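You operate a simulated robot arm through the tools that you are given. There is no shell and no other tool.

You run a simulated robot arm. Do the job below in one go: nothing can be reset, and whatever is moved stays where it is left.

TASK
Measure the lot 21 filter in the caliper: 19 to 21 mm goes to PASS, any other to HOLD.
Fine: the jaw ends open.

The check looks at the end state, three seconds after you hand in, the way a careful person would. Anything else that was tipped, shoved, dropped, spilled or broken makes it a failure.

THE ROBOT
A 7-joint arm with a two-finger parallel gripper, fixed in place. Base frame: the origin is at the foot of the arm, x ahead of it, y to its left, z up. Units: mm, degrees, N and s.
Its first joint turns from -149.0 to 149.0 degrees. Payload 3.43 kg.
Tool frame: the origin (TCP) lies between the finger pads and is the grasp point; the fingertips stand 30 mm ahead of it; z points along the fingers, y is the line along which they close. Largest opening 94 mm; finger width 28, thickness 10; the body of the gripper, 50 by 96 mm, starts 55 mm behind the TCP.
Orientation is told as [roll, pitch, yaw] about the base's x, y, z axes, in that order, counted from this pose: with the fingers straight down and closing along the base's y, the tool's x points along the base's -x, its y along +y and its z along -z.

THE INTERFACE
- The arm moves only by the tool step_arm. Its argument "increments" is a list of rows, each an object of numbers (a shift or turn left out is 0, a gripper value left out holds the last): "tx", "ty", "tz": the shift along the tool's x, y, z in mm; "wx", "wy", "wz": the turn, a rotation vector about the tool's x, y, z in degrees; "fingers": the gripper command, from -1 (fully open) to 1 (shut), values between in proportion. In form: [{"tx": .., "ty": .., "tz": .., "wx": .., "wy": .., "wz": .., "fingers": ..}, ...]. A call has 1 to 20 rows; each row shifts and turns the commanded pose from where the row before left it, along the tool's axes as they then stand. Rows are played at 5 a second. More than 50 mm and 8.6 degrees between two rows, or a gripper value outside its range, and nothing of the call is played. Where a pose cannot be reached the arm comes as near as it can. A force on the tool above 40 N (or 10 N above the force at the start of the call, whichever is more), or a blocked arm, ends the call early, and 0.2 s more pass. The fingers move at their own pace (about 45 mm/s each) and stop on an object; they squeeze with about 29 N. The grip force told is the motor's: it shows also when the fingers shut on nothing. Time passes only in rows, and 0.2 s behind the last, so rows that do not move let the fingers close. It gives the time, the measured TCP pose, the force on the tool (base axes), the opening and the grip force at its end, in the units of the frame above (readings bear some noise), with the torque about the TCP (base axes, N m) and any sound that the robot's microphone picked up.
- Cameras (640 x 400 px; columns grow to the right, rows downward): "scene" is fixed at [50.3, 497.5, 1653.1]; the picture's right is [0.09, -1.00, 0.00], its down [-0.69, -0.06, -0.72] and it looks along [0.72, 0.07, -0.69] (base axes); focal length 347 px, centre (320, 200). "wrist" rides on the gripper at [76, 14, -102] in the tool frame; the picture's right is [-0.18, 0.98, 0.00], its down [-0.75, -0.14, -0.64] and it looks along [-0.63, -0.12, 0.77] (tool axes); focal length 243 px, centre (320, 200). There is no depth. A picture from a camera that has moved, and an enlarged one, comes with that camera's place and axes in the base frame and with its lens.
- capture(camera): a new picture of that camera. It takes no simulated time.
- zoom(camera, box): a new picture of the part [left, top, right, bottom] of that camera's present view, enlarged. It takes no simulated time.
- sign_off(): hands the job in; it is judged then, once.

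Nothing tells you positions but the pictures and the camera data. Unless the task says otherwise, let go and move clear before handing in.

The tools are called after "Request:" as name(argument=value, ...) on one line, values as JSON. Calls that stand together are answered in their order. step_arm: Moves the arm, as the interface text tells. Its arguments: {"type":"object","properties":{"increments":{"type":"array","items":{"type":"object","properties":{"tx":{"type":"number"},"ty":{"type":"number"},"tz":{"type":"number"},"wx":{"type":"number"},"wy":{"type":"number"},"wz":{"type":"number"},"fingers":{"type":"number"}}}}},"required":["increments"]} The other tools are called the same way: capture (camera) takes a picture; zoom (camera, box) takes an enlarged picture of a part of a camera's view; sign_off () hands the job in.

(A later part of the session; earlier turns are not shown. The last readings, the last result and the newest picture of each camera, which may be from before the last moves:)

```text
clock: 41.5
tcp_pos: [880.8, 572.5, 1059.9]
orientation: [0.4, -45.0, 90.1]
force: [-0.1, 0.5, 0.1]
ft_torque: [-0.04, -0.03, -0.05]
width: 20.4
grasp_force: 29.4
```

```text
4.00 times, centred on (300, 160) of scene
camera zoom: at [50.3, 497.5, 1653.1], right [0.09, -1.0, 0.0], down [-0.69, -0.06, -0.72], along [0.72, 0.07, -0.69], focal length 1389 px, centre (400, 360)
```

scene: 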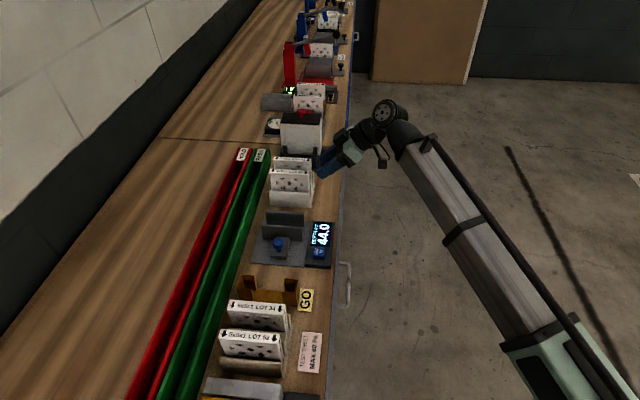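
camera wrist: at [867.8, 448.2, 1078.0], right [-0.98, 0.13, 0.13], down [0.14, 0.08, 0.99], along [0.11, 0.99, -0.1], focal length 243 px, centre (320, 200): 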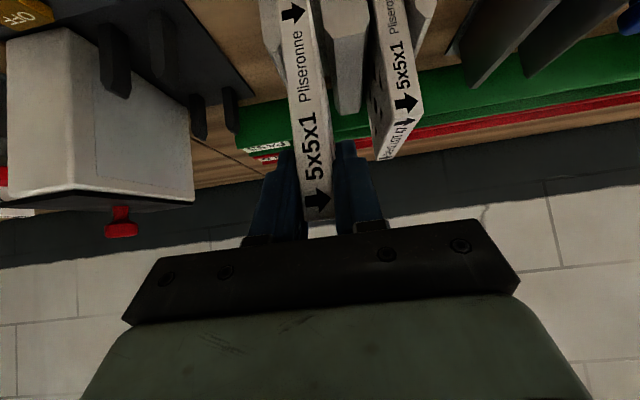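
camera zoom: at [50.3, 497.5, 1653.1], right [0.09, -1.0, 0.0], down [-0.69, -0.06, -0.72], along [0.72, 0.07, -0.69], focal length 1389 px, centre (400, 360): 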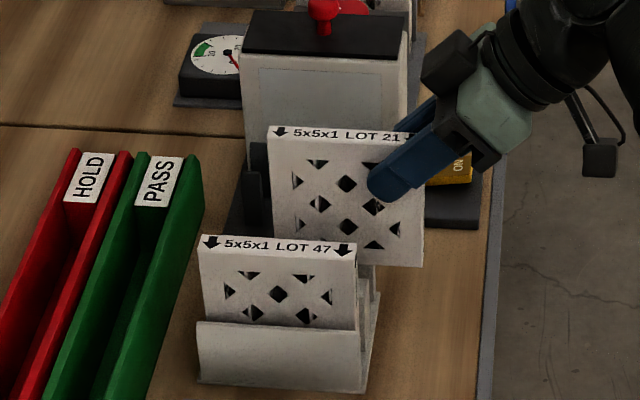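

The filter is out of the slot, still vertical. I'll keep drawing it back and up until it is fully clear of lot 47.

Request:
step_arm(increments=[{"tx": 1.4, "tz": -4}, {"tx": 3, "tz": -8}, {"tx": 4.2, "tz": -9.9}, {"tx": 4.2, "tz": -9.9}, {"tx": 4.2, "tz": -9.9}, {"tx": 4.2, "tz": -9.9}, {"tx": 4.2, "tz": -9.9}, {"tx": 4.2, "tz": -9.9}, {"tx": 4.2, "tz": -9.9}, {"tx": 4.2, "tz": -9.9}, {"tx": 2, "tz": -5}, {}])

Request:
capture(camera="wrist")

Request:
capture(camera="scene")

```text
clock: 44.0
tcp_pos: [880.7, 475.9, 1099.3]
orientation: [0.3, -45.1, 90.0]
force: [-0.2, -0.1, -0.1]
ft_torque: [-0.04, 0.0, 0.01]
width: 20.6
grasp_force: 29.3
```

```text
taken
camera wrist: at [868.2, 350.6, 1117.4], right [-0.98, 0.13, 0.13], down [0.14, 0.08, 0.99], along [0.11, 0.99, -0.1], focal length 243 px, centre (320, 200)
```

wrist: 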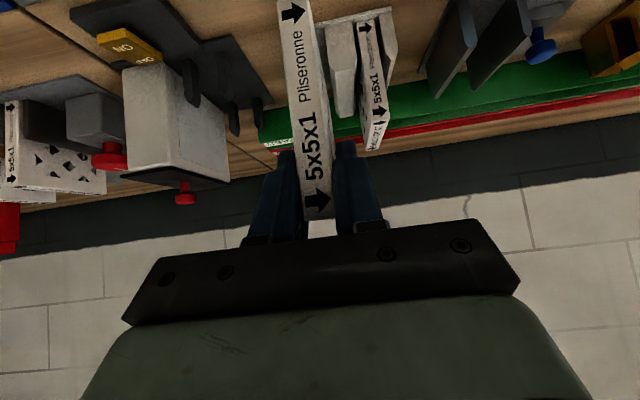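

```text
taken
```

scene: 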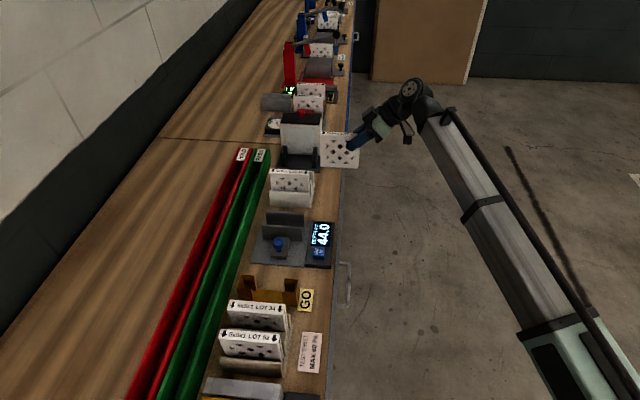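

The filter is fully clear. I'll carry it in −x until it lines up with the caliper gap, then sight along it.

Request:
step_arm(increments=[{"ty": 5}, {"ty": 10}, {"ty": 15}, {"ty": 15}, {"ty": 15}, {"ty": 15}, {"ty": 15}, {"ty": 15}, {"ty": 15}, {"ty": 15}, {"ty": 15}, {"ty": 15}, {"ty": 14}, {"ty": 10}, {"ty": 5}, {}])

Request:
capture(camera="wrist")

Request:
zoom(camera="wrist", box=[220, 0, 420, 120])

Request:
zoom(camera="scene", box=[230, 150, 390, 270])

```text
clock: 47.5
tcp_pos: [686.2, 475.9, 1096.8]
orientation: [0.3, -45.0, 90.1]
force: [0.2, 0.2, -0.4]
ft_torque: [-0.03, -0.01, -0.02]
width: 20.6
grasp_force: 29.3
```

```text
taken
camera wrist: at [673.3, 350.9, 1116.6], right [-0.98, 0.13, 0.13], down [0.14, 0.08, 0.99], along [0.11, 0.99, -0.1], focal length 243 px, centre (320, 200)
```

wrist: 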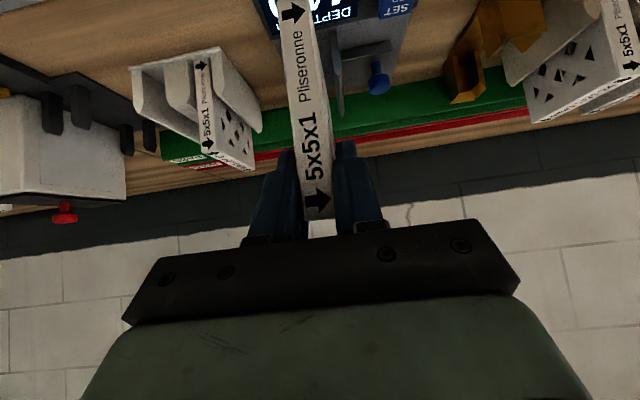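

```text
3.20 times, centred on (320, 60) of wrist
camera zoom: at [673.3, 350.9, 1116.6], right [-0.98, 0.13, 0.13], down [0.14, 0.08, 0.99], along [0.11, 0.99, -0.1], focal length 776 px, centre (320, 648)
```

zoom: 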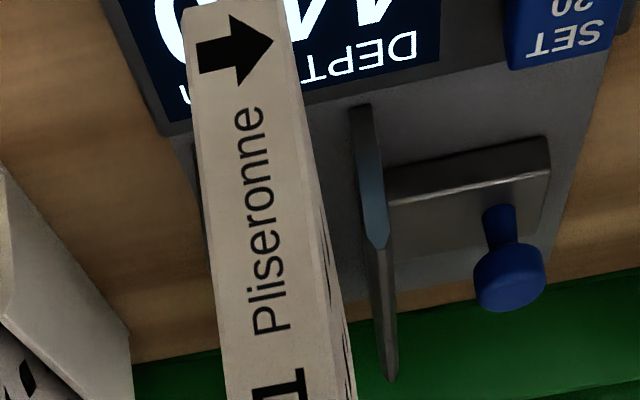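

```text
3.33 times, centred on (310, 210) of scene
camera zoom: at [50.3, 497.5, 1653.1], right [0.09, -1.0, 0.0], down [-0.69, -0.06, -0.72], along [0.72, 0.07, -0.69], focal length 1158 px, centre (353, 167)
```

zoom: 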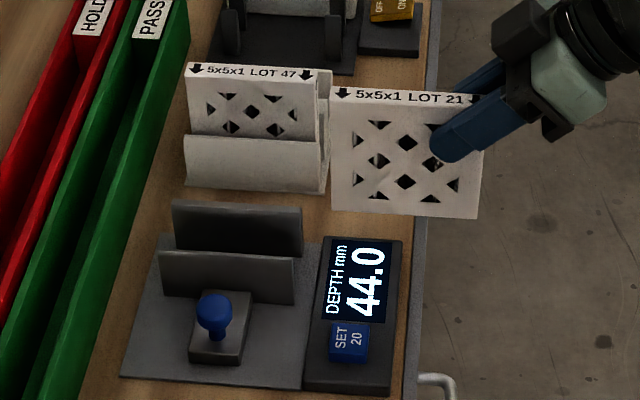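

The filter is level and near x 686. The caliper gap centre is at x of about 690, and the filter's bottom is about 88 mm below the TCP. I'll move it over the gap with its bottom still above the plates.

Request:
step_arm(increments=[{"tx": -3, "tz": 4, "ty": -1}, {"tx": -7.06, "tz": 9.9, "ty": -1}, {"tx": -7.06, "tz": 9.9, "ty": -1}, {"tx": -7.06, "tz": 9.9, "ty": -0.8}, {"tx": -7.06, "tz": 9.9}, {"tx": -7.06, "tz": 9.9}, {"tx": -7.06, "tz": 9.9}, {"tx": -7.06, "tz": 9.9}, {"tx": -7.06, "tz": 9.9}, {"tx": -7.06, "tz": 9.9}, {"tx": -7.06, "tz": 9.9}, {"tx": -7.06, "tz": 9.5}, {"tx": -7.06, "tz": 7.1}, {"tx": -3, "tz": 3}, {}])

Request:
capture(camera="wrist")

Request:
zoom(camera="wrist", box=[220, 0, 460, 150])

Request:
zoom(camera="scene", box=[230, 170, 360, 270])

```text
clock: 50.6
tcp_pos: [690.9, 627.3, 1077.4]
orientation: [0.3, -45.0, 90.1]
force: [0.2, -0.2, -0.3]
ft_torque: [-0.02, 0.01, 0.03]
width: 20.6
grasp_force: 28.8
```

```text
taken
camera wrist: at [678.0, 502.0, 1095.6], right [-0.98, 0.13, 0.13], down [0.14, 0.08, 0.99], along [0.11, 0.99, -0.1], focal length 243 px, centre (320, 200)
```

wrist: 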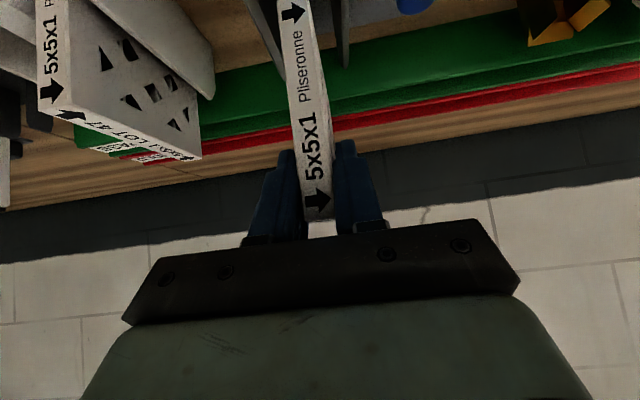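

```text
2.67 times, centred on (340, 75) of wrist
camera zoom: at [678.0, 502.0, 1095.6], right [-0.98, 0.13, 0.13], down [0.14, 0.08, 0.99], along [0.11, 0.99, -0.1], focal length 647 px, centre (267, 533)
```

zoom: 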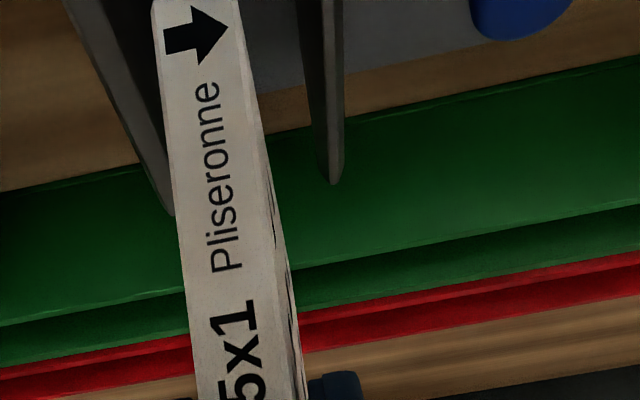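

```text
4.00 times, centred on (295, 220) of scene
camera zoom: at [50.3, 497.5, 1653.1], right [0.09, -1.0, 0.0], down [-0.69, -0.06, -0.72], along [0.72, 0.07, -0.69], focal length 1389 px, centre (420, 120)
```

zoom: 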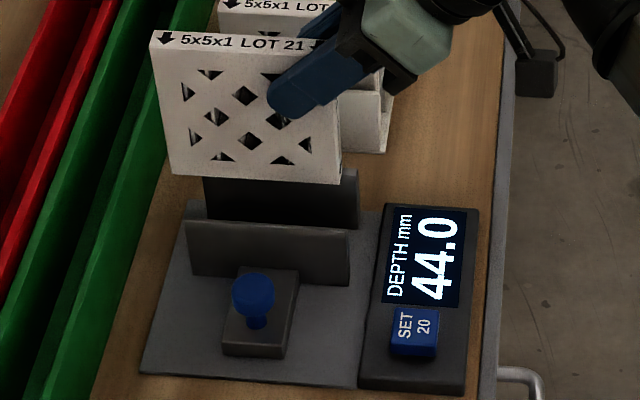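

The filter is over the gap, and I'll shift it about 11 mm back in y to centre it on the plates. Then I'll lower it most of the way.

Request:
step_arm(increments=[{"tx": 3.5, "tz": -3.5, "ty": 1}, {"tx": 4.3, "tz": -4.3, "ty": 0.5}, {}, {"tx": 3, "tz": 3}, {"tx": 5, "tz": 5}, {"tx": 5.65, "tz": 5.65}, {"tx": 5.65, "tz": 5.65}, {"tx": 5.65, "tz": 5.65}, {"tx": 5.65, "tz": 5.65}, {"tx": 5.65, "tz": 5.65}, {"tx": 4, "tz": 4}, {"tx": 2.5, "tz": 2.5}, {}])

Request:
capture(camera="wrist")

Request:
zoom(camera="scene", box=[230, 170, 360, 270])

```text
clock: 53.5
tcp_pos: [687.7, 616.5, 1016.4]
orientation: [0.4, -44.9, 90.0]
force: [0.0, 0.3, -0.8]
ft_torque: [-0.02, -0.01, 0.0]
width: 20.6
grasp_force: 28.8
```

```text
taken
camera wrist: at [675.3, 491.5, 1035.1], right [-0.98, 0.13, 0.13], down [0.14, 0.08, 0.99], along [0.11, 0.99, -0.1], focal length 243 px, centre (320, 200)
```

wrist: 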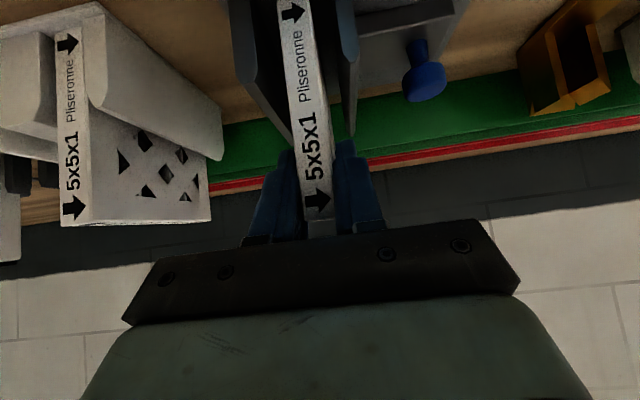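

```text
4.00 times, centred on (295, 220) of scene
camera zoom: at [50.3, 497.5, 1653.1], right [0.09, -1.0, 0.0], down [-0.69, -0.06, -0.72], along [0.72, 0.07, -0.69], focal length 1389 px, centre (420, 120)
```

zoom: 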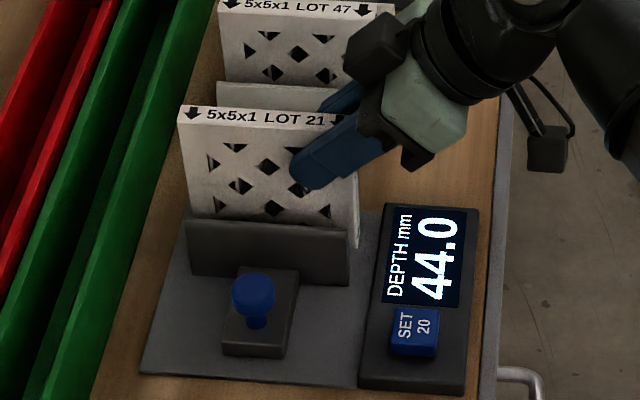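

The filter is seated between the plates. I'll lower it in small steps to the base.

Request:
step_arm(increments=[{"tx": 1.4, "tz": 1.4}, {"tx": 1.4, "tz": 1.4}, {"tx": 1.4, "tz": 1.4}, {"tx": 1, "tz": 1}, {"tx": 0.7, "tz": 0.7}, {}])

Request:
zoom(camera="wrist", box=[220, 0, 400, 150])

Request:
zoom(camera="scene", box=[265, 190, 325, 240])

```text
clock: 54.9
tcp_pos: [686.2, 616.1, 1008.0]
orientation: [0.3, -44.9, 90.0]
force: [0.5, -0.6, -0.3]
ft_torque: [-0.04, -0.05, -0.01]
width: 20.7
grasp_force: 29.1
```

```text
2.67 times, centred on (310, 75) of wrist
camera zoom: at [675.2, 491.0, 1026.2], right [-0.98, 0.13, 0.13], down [0.14, 0.08, 0.99], along [0.11, 0.99, -0.1], focal length 647 px, centre (347, 533)
```

zoom: 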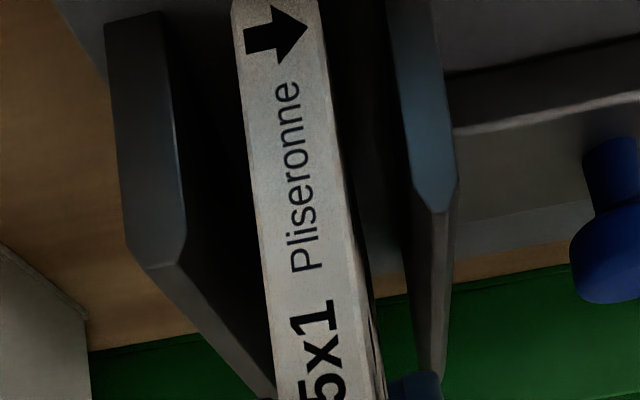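

```text
8.00 times, centred on (295, 215) of scene
camera zoom: at [50.3, 497.5, 1653.1], right [0.09, -1.0, 0.0], down [-0.69, -0.06, -0.72], along [0.72, 0.07, -0.69], focal length 2778 px, centre (520, 80)
```

zoom: 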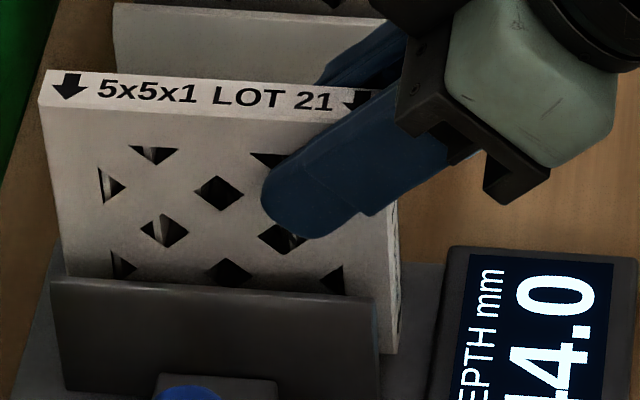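

It is well centred between the plates. I'll lower the last few millimetres until contact.

Request:
step_arm(increments=[{"tx": 0.7, "tz": 0.7}, {"tx": 0.7, "tz": 0.7}, {"tx": 0.7, "tz": 0.7}, {}])

Request:
step_arm(increments=[{"tx": 0.7, "tz": 0.7}, {}])

Request:
step_arm(increments=[{"tx": 0.7, "tz": 0.7}, {}])

```text
clock: 55.9
tcp_pos: [687.4, 615.8, 1004.1]
orientation: [0.4, -45.1, 90.1]
force: [-0.3, -0.7, -1.2]
ft_torque: [-0.04, 0.02, 0.0]
width: 20.8
grasp_force: 29.0
```

```text
clock: 56.5
tcp_pos: [688.1, 615.2, 1003.8]
orientation: [0.3, -44.9, 90.1]
force: [-0.1, -0.6, -0.2]
ft_torque: [-0.04, -0.07, 0.0]
width: 20.7
grasp_force: 28.8
```

```text
clock: 57.0
tcp_pos: [687.5, 616.0, 1004.3]
orientation: [0.2, -45.0, 90.0]
force: [0.3, 0.2, 0.3]
ft_torque: [-0.02, 0.01, -0.01]
width: 20.8
grasp_force: 29.2
```

No contact force yet, so I'll continue in 1 mm steps.

Request:
step_arm(increments=[{"tx": 0.7, "tz": 0.7}, {}])

Request:
step_arm(increments=[{"tx": 0.7, "tz": 0.7}, {}])

Request:
step_arm(increments=[{"tx": 0.7, "tz": 0.7}, {}])

Request:
zoom(camera="scene", box=[265, 190, 325, 240])

```text
clock: 57.6
tcp_pos: [687.3, 615.3, 1001.4]
orientation: [0.4, -45.0, 90.1]
force: [0.3, 0.2, -0.8]
ft_torque: [-0.04, 0.0, 0.03]
width: 20.4
grasp_force: 28.6
```

```text
clock: 58.2
tcp_pos: [687.9, 616.4, 1000.2]
orientation: [0.2, -45.1, 90.1]
force: [0.0, -2.0, 4.4]
ft_torque: [0.32, -0.04, -0.02]
width: 20.7
grasp_force: 28.6
```

```text
clock: 58.9
tcp_pos: [687.6, 615.6, 1000.0]
orientation: [0.1, -45.1, 90.1]
force: [0.2, -1.3, 11.0]
ft_torque: [0.15, -0.05, 0.03]
width: 20.8
grasp_force: 28.9
```

```text
8.00 times, centred on (295, 215) of scene
camera zoom: at [50.3, 497.5, 1653.1], right [0.09, -1.0, 0.0], down [-0.69, -0.06, -0.72], along [0.72, 0.07, -0.69], focal length 2778 px, centre (520, 80)
```

zoom: 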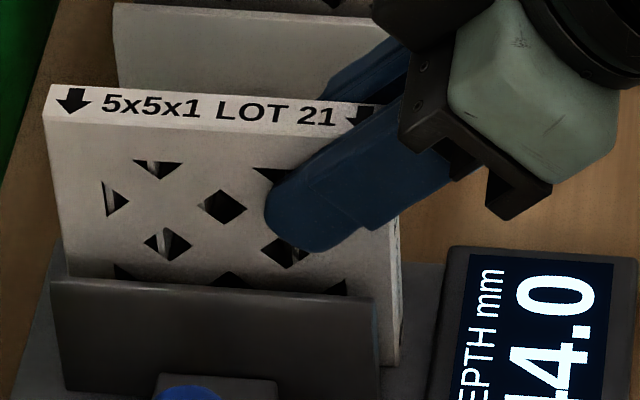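

The filter is on the base (11 N). I'll ease off 1 mm, open the fingers slightly and back out along the tool axis.

Request:
step_arm(increments=[{"tx": -0.7, "tz": -0.7}, {}, {"fingers": 0.5}, {"fingers": 0.36}, {}, {}])

Request:
zoom(camera="wrist", box=[200, 0, 440, 240])

Request:
zoom(camera="scene", box=[265, 190, 325, 240])

```text
clock: 60.2
tcp_pos: [688.1, 615.7, 1001.6]
orientation: [0.3, -44.9, 90.1]
force: [0.5, 0.1, -0.6]
ft_torque: [-0.01, 0.01, -0.02]
width: 30.3
grasp_force: 0.0
```

```text
1.67 times, centred on (320, 120) of wrist
camera zoom: at [675.2, 490.6, 1019.3], right [-0.98, 0.13, 0.13], down [0.14, 0.08, 0.99], along [0.11, 0.99, -0.1], focal length 404 px, centre (320, 333)
```

zoom: 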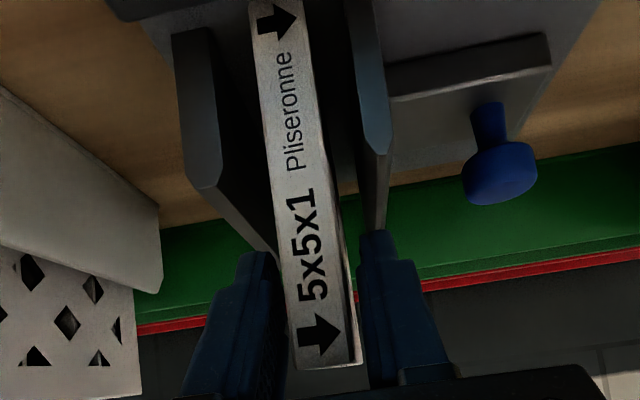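

```text
8.00 times, centred on (295, 215) of scene
camera zoom: at [50.3, 497.5, 1653.1], right [0.09, -1.0, 0.0], down [-0.69, -0.06, -0.72], along [0.72, 0.07, -0.69], focal length 2778 px, centre (520, 80)
```

zoom: 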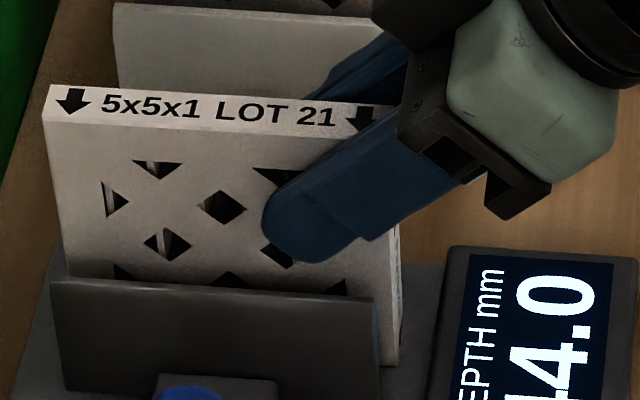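

The filter stands freely between the plates. I'll back out, then shift in −x and return the tool to vertical for the knob.

Request:
step_arm(increments=[{"tz": -3}, {"tz": -7}, {"tz": -10}, {"tz": -12}, {"tz": -14}, {"tz": -14}, {"tz": -14}, {"tz": -14, "ty": 4}, {"tz": -8, "ty": 8}, {"ty": 12}, {"ty": 13}, {"ty": 13}, {"ty": 12}, {"ty": 10}, {"ty": 5}, {}])

Request:
step_arm(increments=[{"wy": 2}, {"wy": 4}, {"wy": 4}, {"wy": 4}, {"wy": 4}, {"wy": 4}, {"wy": 4}, {"wy": 4}, {"wy": 4}, {"wy": 4}, {"wy": 4}, {"wy": 3}, {}])

Request:
capture(camera="wrist")

Request:
zoom(camera="scene", box=[230, 170, 360, 270])

```text
clock: 63.6
tcp_pos: [611.1, 546.5, 1069.4]
orientation: [0.2, -45.1, 90.1]
force: [-0.4, -0.2, 0.2]
ft_torque: [0.01, 0.02, -0.01]
width: 29.9
grasp_force: 0.0
```

```text
clock: 66.5
tcp_pos: [611.0, 548.0, 1070.2]
orientation: [0.2, 0.0, 90.3]
force: [-0.1, 0.2, 1.0]
ft_torque: [0.01, -0.01, -0.01]
width: 29.9
grasp_force: 0.1
```

```text
taken
camera wrist: at [598.5, 473.0, 1171.9], right [-0.98, 0.18, 0.0], down [0.14, 0.75, 0.64], along [0.11, 0.63, -0.77], focal length 243 px, centre (320, 200)
```

wrist: 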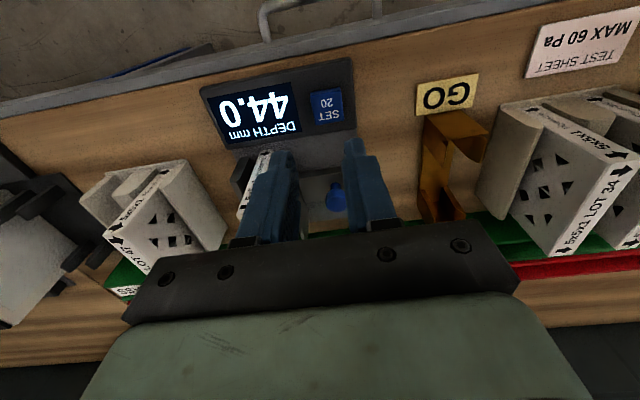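

```text
4.00 times, centred on (295, 220) of scene
camera zoom: at [50.3, 497.5, 1653.1], right [0.09, -1.0, 0.0], down [-0.69, -0.06, -0.72], along [0.72, 0.07, -0.69], focal length 1389 px, centre (420, 120)
```

zoom: 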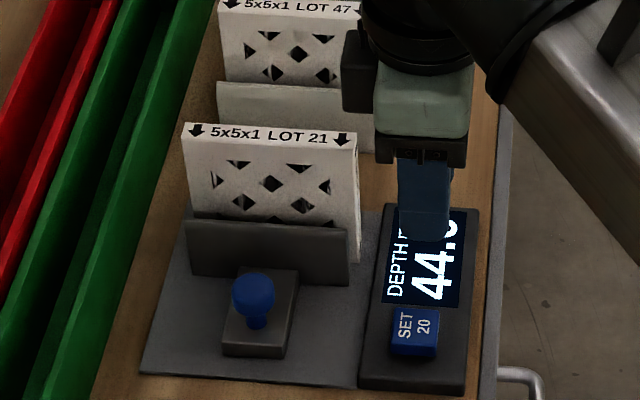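

The filter stands upright between the plates. Now I'll go over the knob, descend and grip it.

Request:
step_arm(increments=[{"tx": -5, "fingers": -0.06}, {"tx": -12}, {"tx": -15}, {"tx": -15}, {"tx": -15}, {"tx": -15}, {"tx": -15}, {"tx": -10, "tz": 3}, {"tx": -5, "tz": 8}, {"tz": 13}, {"tz": 14}, {"tz": 14}, {"tz": 14}, {"tz": 14}, {"tz": 11}, {"tz": 7}, {"tz": 3}, {}])

Request:
capture(camera="wrist")

```text
clock: 70.2
tcp_pos: [609.1, 653.3, 969.1]
orientation: [0.2, 0.0, 90.3]
force: [0.5, -0.4, 0.2]
ft_torque: [0.01, 0.01, 0.0]
width: 49.7
grasp_force: 0.0
```

```text
taken
camera wrist: at [597.7, 578.4, 1070.9], right [-0.98, 0.18, 0.0], down [0.14, 0.75, 0.64], along [0.11, 0.63, -0.77], focal length 243 px, centre (320, 200)
```

wrist: 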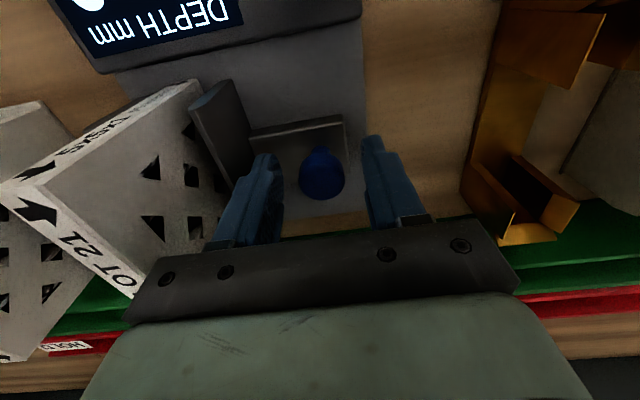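

The knob is centred. I'll grip it and slide the jaw +x, slowly from where it meets the filter.

Request:
step_arm(increments=[{"fingers": 0.6}, {}, {}, {"ty": -1}, {"ty": -2}, {"ty": -2}, {"ty": -2}, {"ty": -1.5}, {"ty": -1.5}, {"ty": -1.5}, {"ty": -1.5}, {"ty": -1}, {"ty": -1}, {"ty": -1}, {"ty": -1}, {"ty": -1}, {"ty": -1}, {}])

Request:
capture(camera="wrist")

Request:
zoom(camera="scene", box=[230, 170, 360, 270])

```text
clock: 74.0
tcp_pos: [628.3, 652.7, 968.6]
orientation: [0.2, 0.0, 90.3]
force: [-0.7, -14.2, 8.5]
ft_torque: [0.18, 0.08, 0.03]
width: 26.8
grasp_force: 45.2
```

```text
taken
camera wrist: at [616.7, 578.6, 1070.9], right [-0.98, 0.18, 0.0], down [0.14, 0.75, 0.64], along [0.11, 0.63, -0.77], focal length 243 px, centre (320, 200)
```

wrist: 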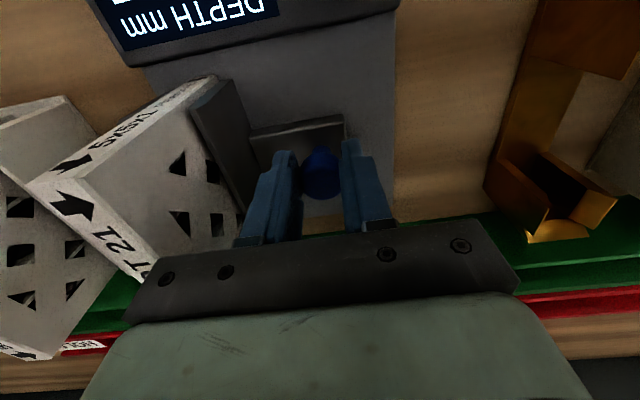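

```text
4.00 times, centred on (295, 220) of scene
camera zoom: at [50.3, 497.5, 1653.1], right [0.09, -1.0, 0.0], down [-0.69, -0.06, -0.72], along [0.72, 0.07, -0.69], focal length 1389 px, centre (420, 120)
```

zoom: 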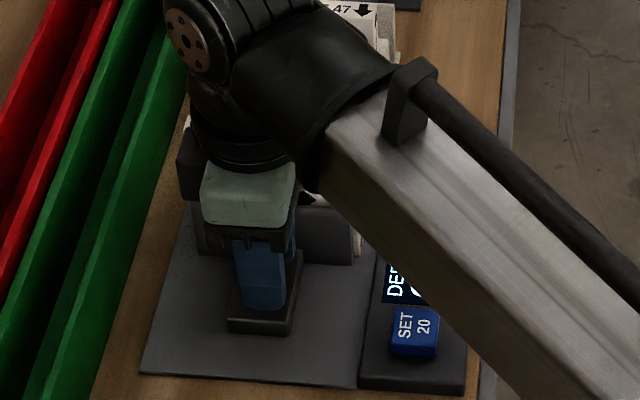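

The jaw has moved about 19 mm, but I feel an unexpected sideways force of about −14 N in y. Before going on I'll check the filter and gripper clearances.

Request:
zoom(camera="wrist", box=[20, 50, 340, 290])

Request:
zoom(camera="scene", box=[255, 175, 325, 255])

Request:
step_arm(increments=[{}, {}])

```text
1.67 times, centred on (180, 170) of wrist
camera zoom: at [616.7, 578.6, 1070.9], right [-0.98, 0.18, 0.0], down [0.14, 0.75, 0.64], along [0.11, 0.63, -0.77], focal length 404 px, centre (553, 250)
```

zoom: 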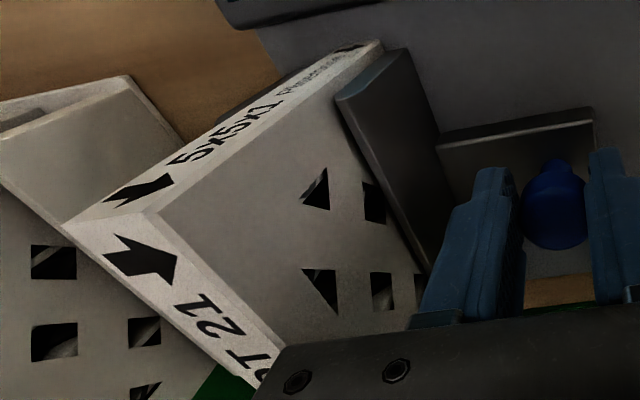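

```text
5.00 times, centred on (290, 215) of scene
camera zoom: at [50.3, 497.5, 1653.1], right [0.09, -1.0, 0.0], down [-0.69, -0.06, -0.72], along [0.72, 0.07, -0.69], focal length 1736 px, centre (470, 125)
```

zoom: 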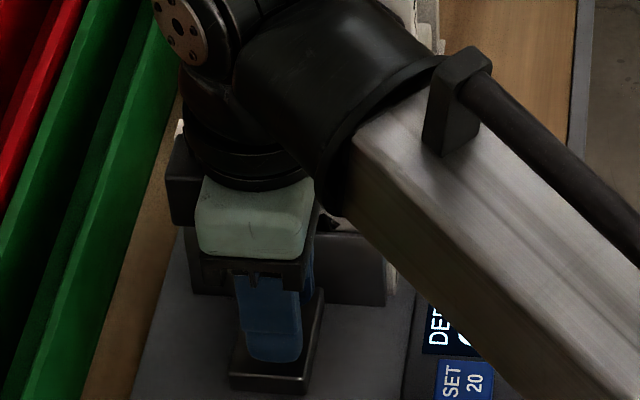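

```text
clock: 74.7
tcp_pos: [630.9, 653.1, 968.5]
orientation: [0.2, 0.0, 90.2]
force: [0.6, -18.1, 5.7]
ft_torque: [-0.39, -0.01, -0.01]
width: 27.0
grasp_force: 45.0
```

The filter is upright and parallel, touching only the moving plate. The side load looks like a small misalignment on the knob, so I'll nudge 1 mm to relieve it.

Request:
step_arm(increments=[{"tx": 1}, {}])

```text
clock: 75.2
tcp_pos: [628.2, 653.7, 968.3]
orientation: [0.2, -0.1, 90.4]
force: [0.6, -8.2, 4.3]
ft_torque: [-1.19, -0.01, -0.01]
width: 27.0
grasp_force: 44.3
```

That helped. I'll relieve a bit more and continue closing in 0.5 mm steps.

Request:
step_arm(increments=[{"tx": 0.7}, {"ty": -0.5}, {"ty": -0.5}, {"ty": -0.5}, {"ty": -0.5}, {}])

Request:
step_arm(increments=[{"ty": -0.5}, {"ty": -0.5}, {}])

Request:
step_arm(increments=[{"ty": -0.5}, {"ty": -0.5}, {}])

Request:
zoom(camera="scene", box=[320, 220, 370, 260])

```text
clock: 76.7
tcp_pos: [631.9, 653.0, 969.1]
orientation: [0.2, -0.1, 90.4]
force: [-1.0, 3.3, 12.6]
ft_torque: [0.39, 0.07, 0.02]
width: 27.0
grasp_force: 44.8
```

```text
clock: 77.5
tcp_pos: [632.4, 653.1, 968.1]
orientation: [0.2, -0.1, 90.3]
force: [-0.6, 3.6, 15.1]
ft_torque: [0.79, 0.06, 0.0]
width: 26.8
grasp_force: 45.1
```

```text
clock: 78.2
tcp_pos: [633.6, 653.9, 967.6]
orientation: [0.2, -0.1, 90.3]
force: [-1.1, 7.0, 6.7]
ft_torque: [0.39, 0.04, -0.03]
width: 27.2
grasp_force: 44.8
```

```text
10.00 times, centred on (345, 240) of scene
camera zoom: at [50.3, 497.5, 1653.1], right [0.09, -1.0, 0.0], down [-0.69, -0.06, -0.72], along [0.72, 0.07, -0.69], focal length 3472 px, centre (70, -200)
```

zoom: 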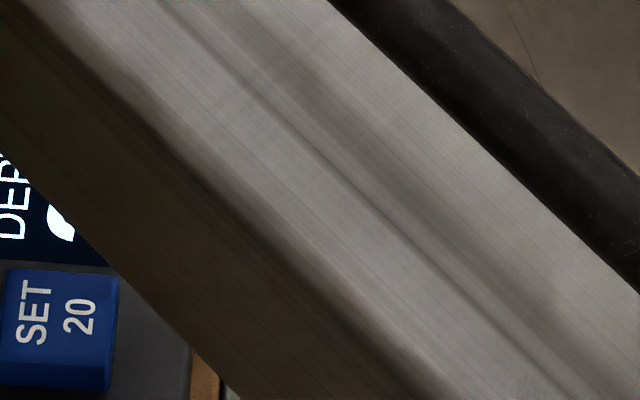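

Still no resistance in x, and the display reads in the twenties. I'll continue in 0.5 mm steps.

Request:
step_arm(increments=[{"ty": -0.5}, {"ty": -0.5}, {}])

Request:
step_arm(increments=[{"ty": -0.5}, {"ty": -0.5}, {}])

Request:
step_arm(increments=[{"ty": -0.5}, {"ty": -0.5}, {}])

```text
clock: 79.0
tcp_pos: [634.0, 653.7, 968.5]
orientation: [0.2, 0.0, 90.3]
force: [-0.6, 8.1, 4.6]
ft_torque: [0.16, 0.09, 0.02]
width: 26.8
grasp_force: 44.9
```

```text
clock: 79.8
tcp_pos: [635.8, 653.7, 968.7]
orientation: [0.2, 0.1, 90.3]
force: [-1.3, 9.7, 0.4]
ft_torque: [0.42, 0.04, 0.03]
width: 27.0
grasp_force: 44.6
```

```text
clock: 80.7
tcp_pos: [635.4, 653.0, 968.6]
orientation: [0.3, 0.1, 90.3]
force: [0.5, 10.7, -2.3]
ft_torque: [0.28, 0.06, 0.03]
width: 27.2
grasp_force: 45.1
```

No firm contact yet. I'll check the view and continue.

Request:
step_arm(increments=[{"ty": -0.5}, {"ty": -0.5}, {}])

Request:
step_arm(increments=[{"ty": -0.5}, {"ty": -0.5}, {}])

Request:
capture(camera="wrist")

Request:
zoom(camera="scene", box=[320, 220, 370, 260])

```text
clock: 81.5
tcp_pos: [637.1, 654.1, 968.7]
orientation: [0.2, 0.0, 90.4]
force: [-1.2, 13.3, -2.2]
ft_torque: [0.18, 0.0, 0.03]
width: 27.0
grasp_force: 45.2
```

```text
clock: 82.2
tcp_pos: [637.7, 652.5, 967.1]
orientation: [0.2, -0.1, 90.4]
force: [-5.6, 14.3, 2.2]
ft_torque: [0.2, 0.17, 0.05]
width: 26.9
grasp_force: 44.4
```

```text
taken
camera wrist: at [625.3, 578.4, 1070.6], right [-0.98, 0.18, 0.0], down [0.14, 0.75, 0.64], along [0.11, 0.63, -0.77], focal length 243 px, centre (320, 200)
```

wrist: 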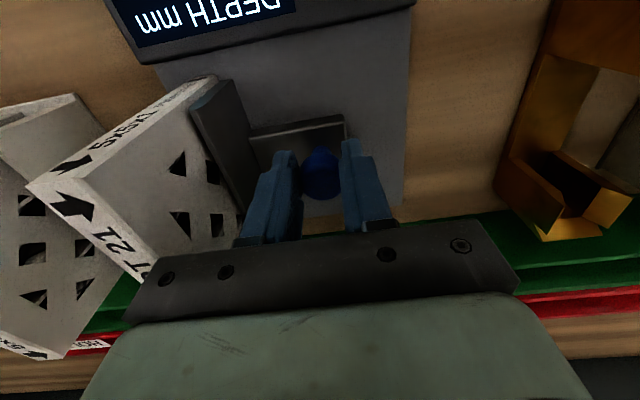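

```text
10.00 times, centred on (345, 240) of scene
camera zoom: at [50.3, 497.5, 1653.1], right [0.09, -1.0, 0.0], down [-0.69, -0.06, -0.72], along [0.72, 0.07, -0.69], focal length 3472 px, centre (70, -200)
```

zoom: 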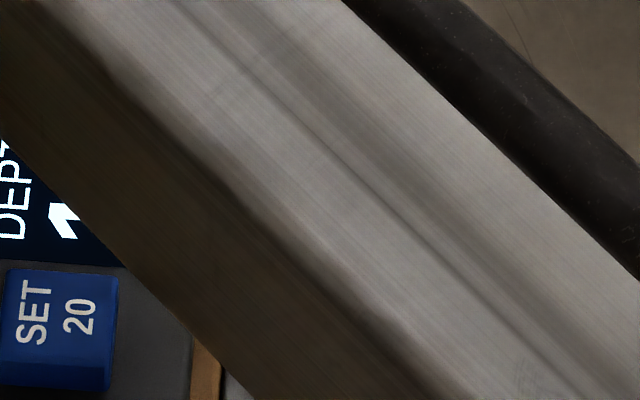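

Resistance has started (Fx −5.6 N) and the display now starts with "1". I'll press until contact is firm.

Request:
step_arm(increments=[{"ty": -0.5}, {}, {}])

Request:
step_arm(increments=[{"ty": -0.5}, {}, {}])

Request:
zoom(camera="wrist", box=[80, 0, 400, 240])

```text
clock: 83.0
tcp_pos: [638.8, 652.2, 967.2]
orientation: [0.3, 0.0, 90.3]
force: [-14.1, 10.4, 5.9]
ft_torque: [0.36, 0.36, 0.13]
width: 26.8
grasp_force: 45.1
```

```text
clock: 83.8
tcp_pos: [639.5, 653.3, 967.8]
orientation: [0.3, -0.1, 90.3]
force: [-19.6, 8.0, 2.4]
ft_torque: [-0.06, 0.52, 0.19]
width: 27.2
grasp_force: 45.0
```

```text
1.67 times, centred on (240, 120) of wrist
camera zoom: at [625.7, 578.3, 1070.6], right [-0.98, 0.18, 0.01], down [0.14, 0.75, 0.64], along [0.11, 0.63, -0.77], focal length 404 px, centre (453, 333)
```

zoom: 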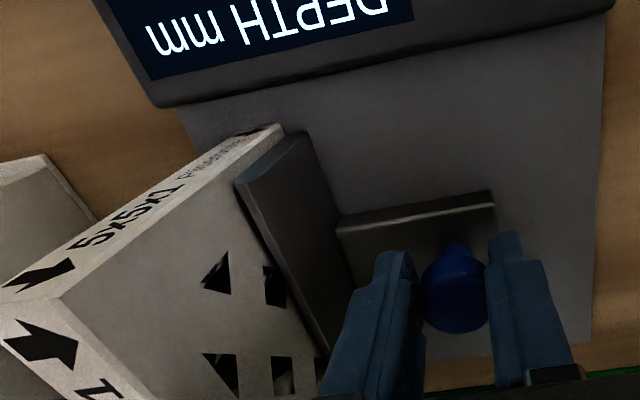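

The jaw is firmly against the filter (about 20 N). I'll release the knob, rise and back away to read the display.

Request:
step_arm(increments=[{"fingers": -0.06}, {}, {}, {"tz": -6}, {"tz": -12}, {"tz": -15, "tx": 4}, {"tz": -15, "tx": 14}, {"tz": -15, "tx": 14}, {"tz": -15, "tx": 14}, {"tz": -12, "tx": 14}, {"tz": -6, "tx": 14}, {"tx": 6}, {}])

Request:
capture(camera="wrist")

Request:
zoom(camera="scene", box=[240, 180, 350, 270])

```text
clock: 86.7
tcp_pos: [639.9, 574.1, 1063.2]
orientation: [0.2, 0.0, 90.3]
force: [0.7, -0.1, -0.2]
ft_torque: [-0.04, 0.01, 0.03]
width: 49.9
grasp_force: 0.1
```

```text
taken
camera wrist: at [628.1, 498.3, 1166.1], right [-0.98, 0.18, 0.0], down [0.14, 0.75, 0.64], along [0.11, 0.63, -0.77], focal length 243 px, centre (320, 200)
```

wrist: 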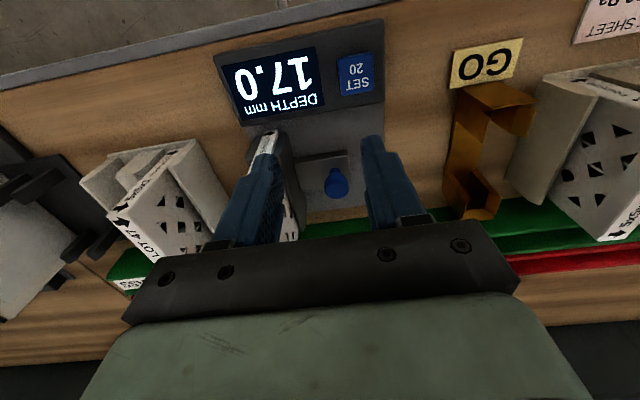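

```text
4.44 times, centred on (295, 225) of scene
camera zoom: at [50.3, 497.5, 1653.1], right [0.09, -1.0, 0.0], down [-0.69, -0.06, -0.72], along [0.72, 0.07, -0.69], focal length 1543 px, centre (431, 89)
```

zoom: 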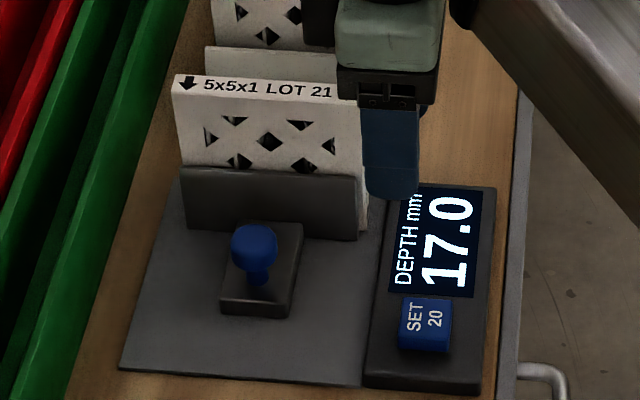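

The display reads 17.0, but my gripper read 20.6 mm on the same filter, and that gap decides the verdict. I need to find out which is right, so I'll position the camera to look squarely at the filter and plates.

Request:
step_arm(increments=[{"tz": -6, "tx": 3}, {"tz": -8, "tx": 5, "ty": -5}, {"ty": -12, "fingers": -1}, {"ty": -14}, {"ty": -14}, {"ty": -10}, {"ty": -5}, {}, {}])

Request:
capture(camera="wrist")

Request:
zoom(camera="wrist", box=[250, 90, 410, 240])

Request:
zoom(camera="scene", box=[255, 185, 325, 245])

```text
clock: 88.7
tcp_pos: [700.5, 566.0, 1077.9]
orientation: [0.1, -0.1, 90.3]
force: [-0.3, -0.2, -0.5]
ft_torque: [-0.02, 0.01, 0.02]
width: 94.0
grasp_force: 0.1
```

```text
taken
camera wrist: at [688.3, 490.7, 1180.2], right [-0.98, 0.18, 0.0], down [0.14, 0.75, 0.64], along [0.11, 0.63, -0.77], focal length 243 px, centre (320, 200)
```

wrist: 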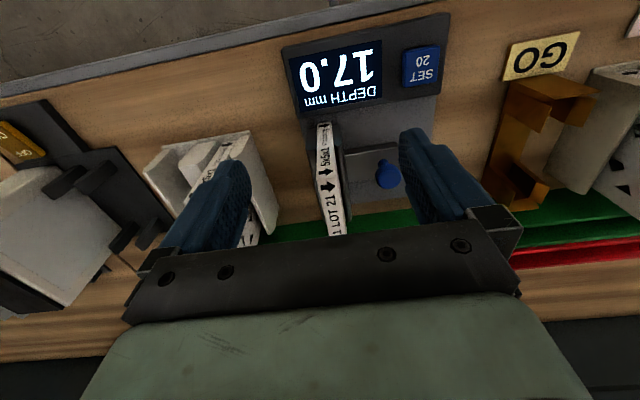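

```text
2.67 times, centred on (330, 165) of wrist
camera zoom: at [688.3, 490.7, 1180.2], right [-0.98, 0.18, 0.0], down [0.14, 0.75, 0.64], along [0.11, 0.63, -0.77], focal length 647 px, centre (293, 293)
```

zoom: 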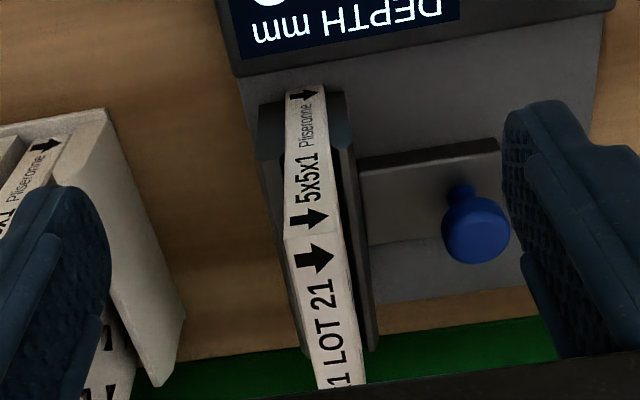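

```text
6.67 times, centred on (290, 215) of scene
camera zoom: at [50.3, 497.5, 1653.1], right [0.09, -1.0, 0.0], down [-0.69, -0.06, -0.72], along [0.72, 0.07, -0.69], focal length 2315 px, centre (520, 100)
```

zoom: 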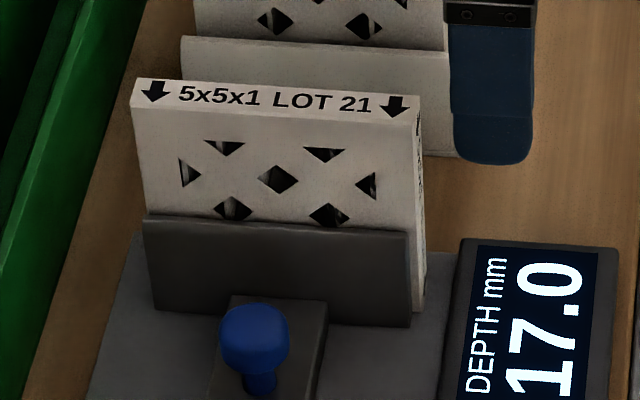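

I'll zoom further on the filter's top edge and on the plates to measure the thickness optically.

Request:
zoom(camera="wrist", box=[308, 110, 348, 150])

Request:
zoom(camera="wrist", box=[308, 150, 358, 190])

Request:
zoom(camera="wrist", box=[305, 190, 365, 240])

Request:
zoom(camera="scene", box=[295, 190, 335, 240])

```text
10.00 times, centred on (328, 130) of wrist
camera zoom: at [688.3, 490.7, 1180.2], right [-0.98, 0.18, 0.0], down [0.14, 0.75, 0.64], along [0.11, 0.63, -0.77], focal length 2426 px, centre (240, 900)
```

zoom: 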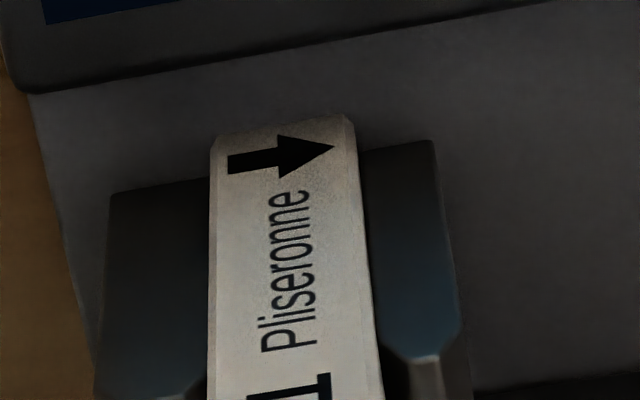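

```text
10.00 times, centred on (333, 170) of wrist
camera zoom: at [688.3, 490.7, 1180.2], right [-0.98, 0.18, 0.0], down [0.14, 0.75, 0.64], along [0.11, 0.63, -0.77], focal length 2426 px, centre (190, 500)
```

zoom: 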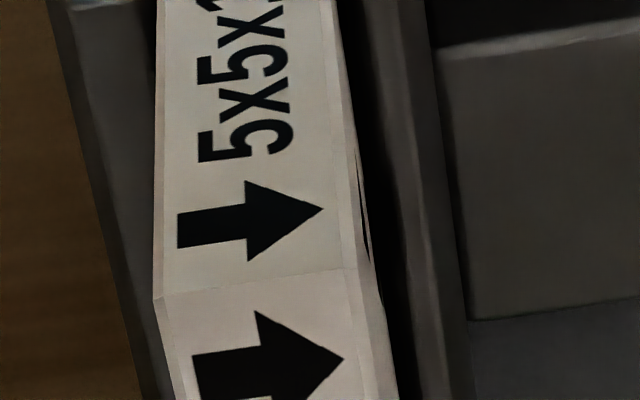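

```text
8.00 times, centred on (335, 215) of wrist
camera zoom: at [688.3, 490.7, 1180.2], right [-0.98, 0.18, 0.0], down [0.14, 0.75, 0.64], along [0.11, 0.63, -0.77], focal length 1941 px, centre (200, 80)
```

zoom: 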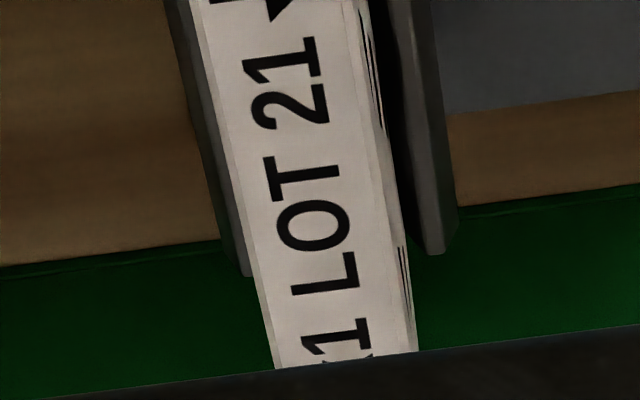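

```text
8.00 times, centred on (315, 215) of scene
camera zoom: at [50.3, 497.5, 1653.1], right [0.09, -1.0, 0.0], down [-0.69, -0.06, -0.72], along [0.72, 0.07, -0.69], focal length 2778 px, centre (360, 80)
```

zoom: 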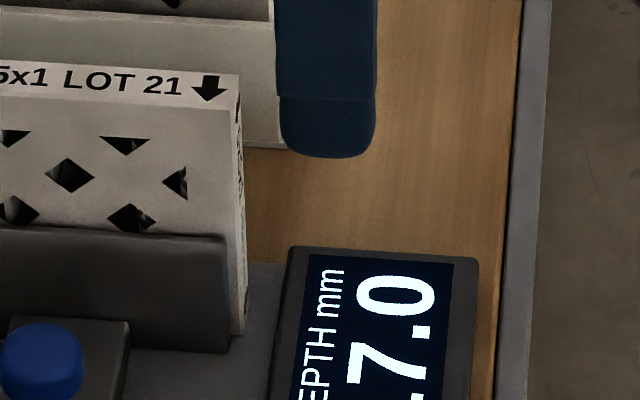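

The optical estimate (about 17 mm for the filter body) and the gripper's 20.6 mm disagree, so I'll check the gripper's own zero by shutting it on nothing in free air.

Request:
step_arm(increments=[{"tx": 10, "tz": -5, "fingers": 0.5}, {"fingers": 1}, {}, {}, {}, {}, {}])

Request:
capture(camera="wrist")

```text
clock: 90.2
tcp_pos: [700.3, 556.5, 1082.0]
orientation: [0.2, 0.0, 90.2]
force: [-0.1, 0.8, 0.0]
ft_torque: [-0.01, 0.03, -0.02]
width: 0.0
grasp_force: 28.5
```

```text
taken
camera wrist: at [688.1, 480.8, 1185.0], right [-0.98, 0.18, 0.0], down [0.14, 0.75, 0.64], along [0.11, 0.63, -0.77], focal length 243 px, centre (320, 200)
```

wrist: 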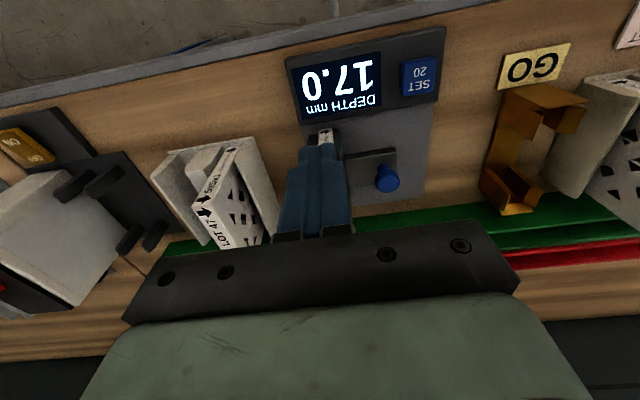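

The gripper's zero is exact. The shut fingers are nominally 20 mm thick together, so I can use them as an optical ruler.

Request:
zoom(camera="wrist", box=[280, 110, 370, 180])

Request:
zoom(camera="wrist", box=[260, 140, 380, 250])

```text
5.71 times, centred on (325, 145) of wrist
camera zoom: at [688.1, 480.8, 1185.0], right [-0.98, 0.18, 0.0], down [0.14, 0.75, 0.64], along [0.11, 0.63, -0.77], focal length 1386 px, centre (291, 514)
```

zoom: 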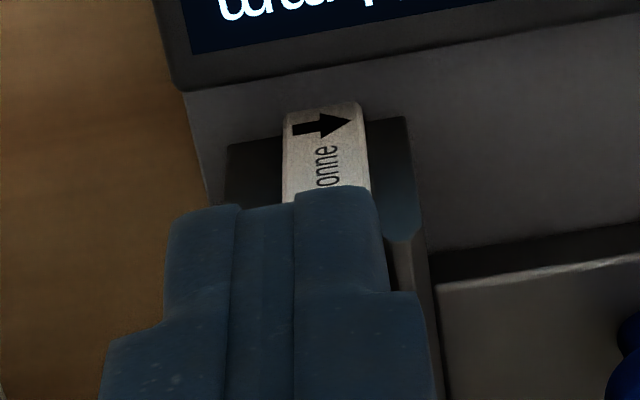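

```text
3.64 times, centred on (320, 195) of wrist
camera zoom: at [688.1, 480.8, 1185.0], right [-0.98, 0.18, 0.0], down [0.14, 0.75, 0.64], along [0.11, 0.63, -0.77], focal length 882 px, centre (320, 218)
```

zoom: 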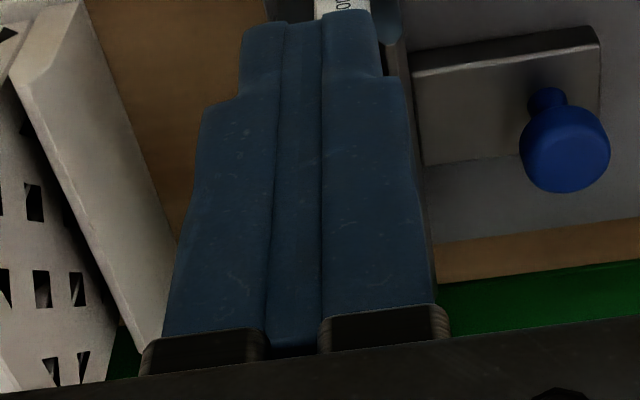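

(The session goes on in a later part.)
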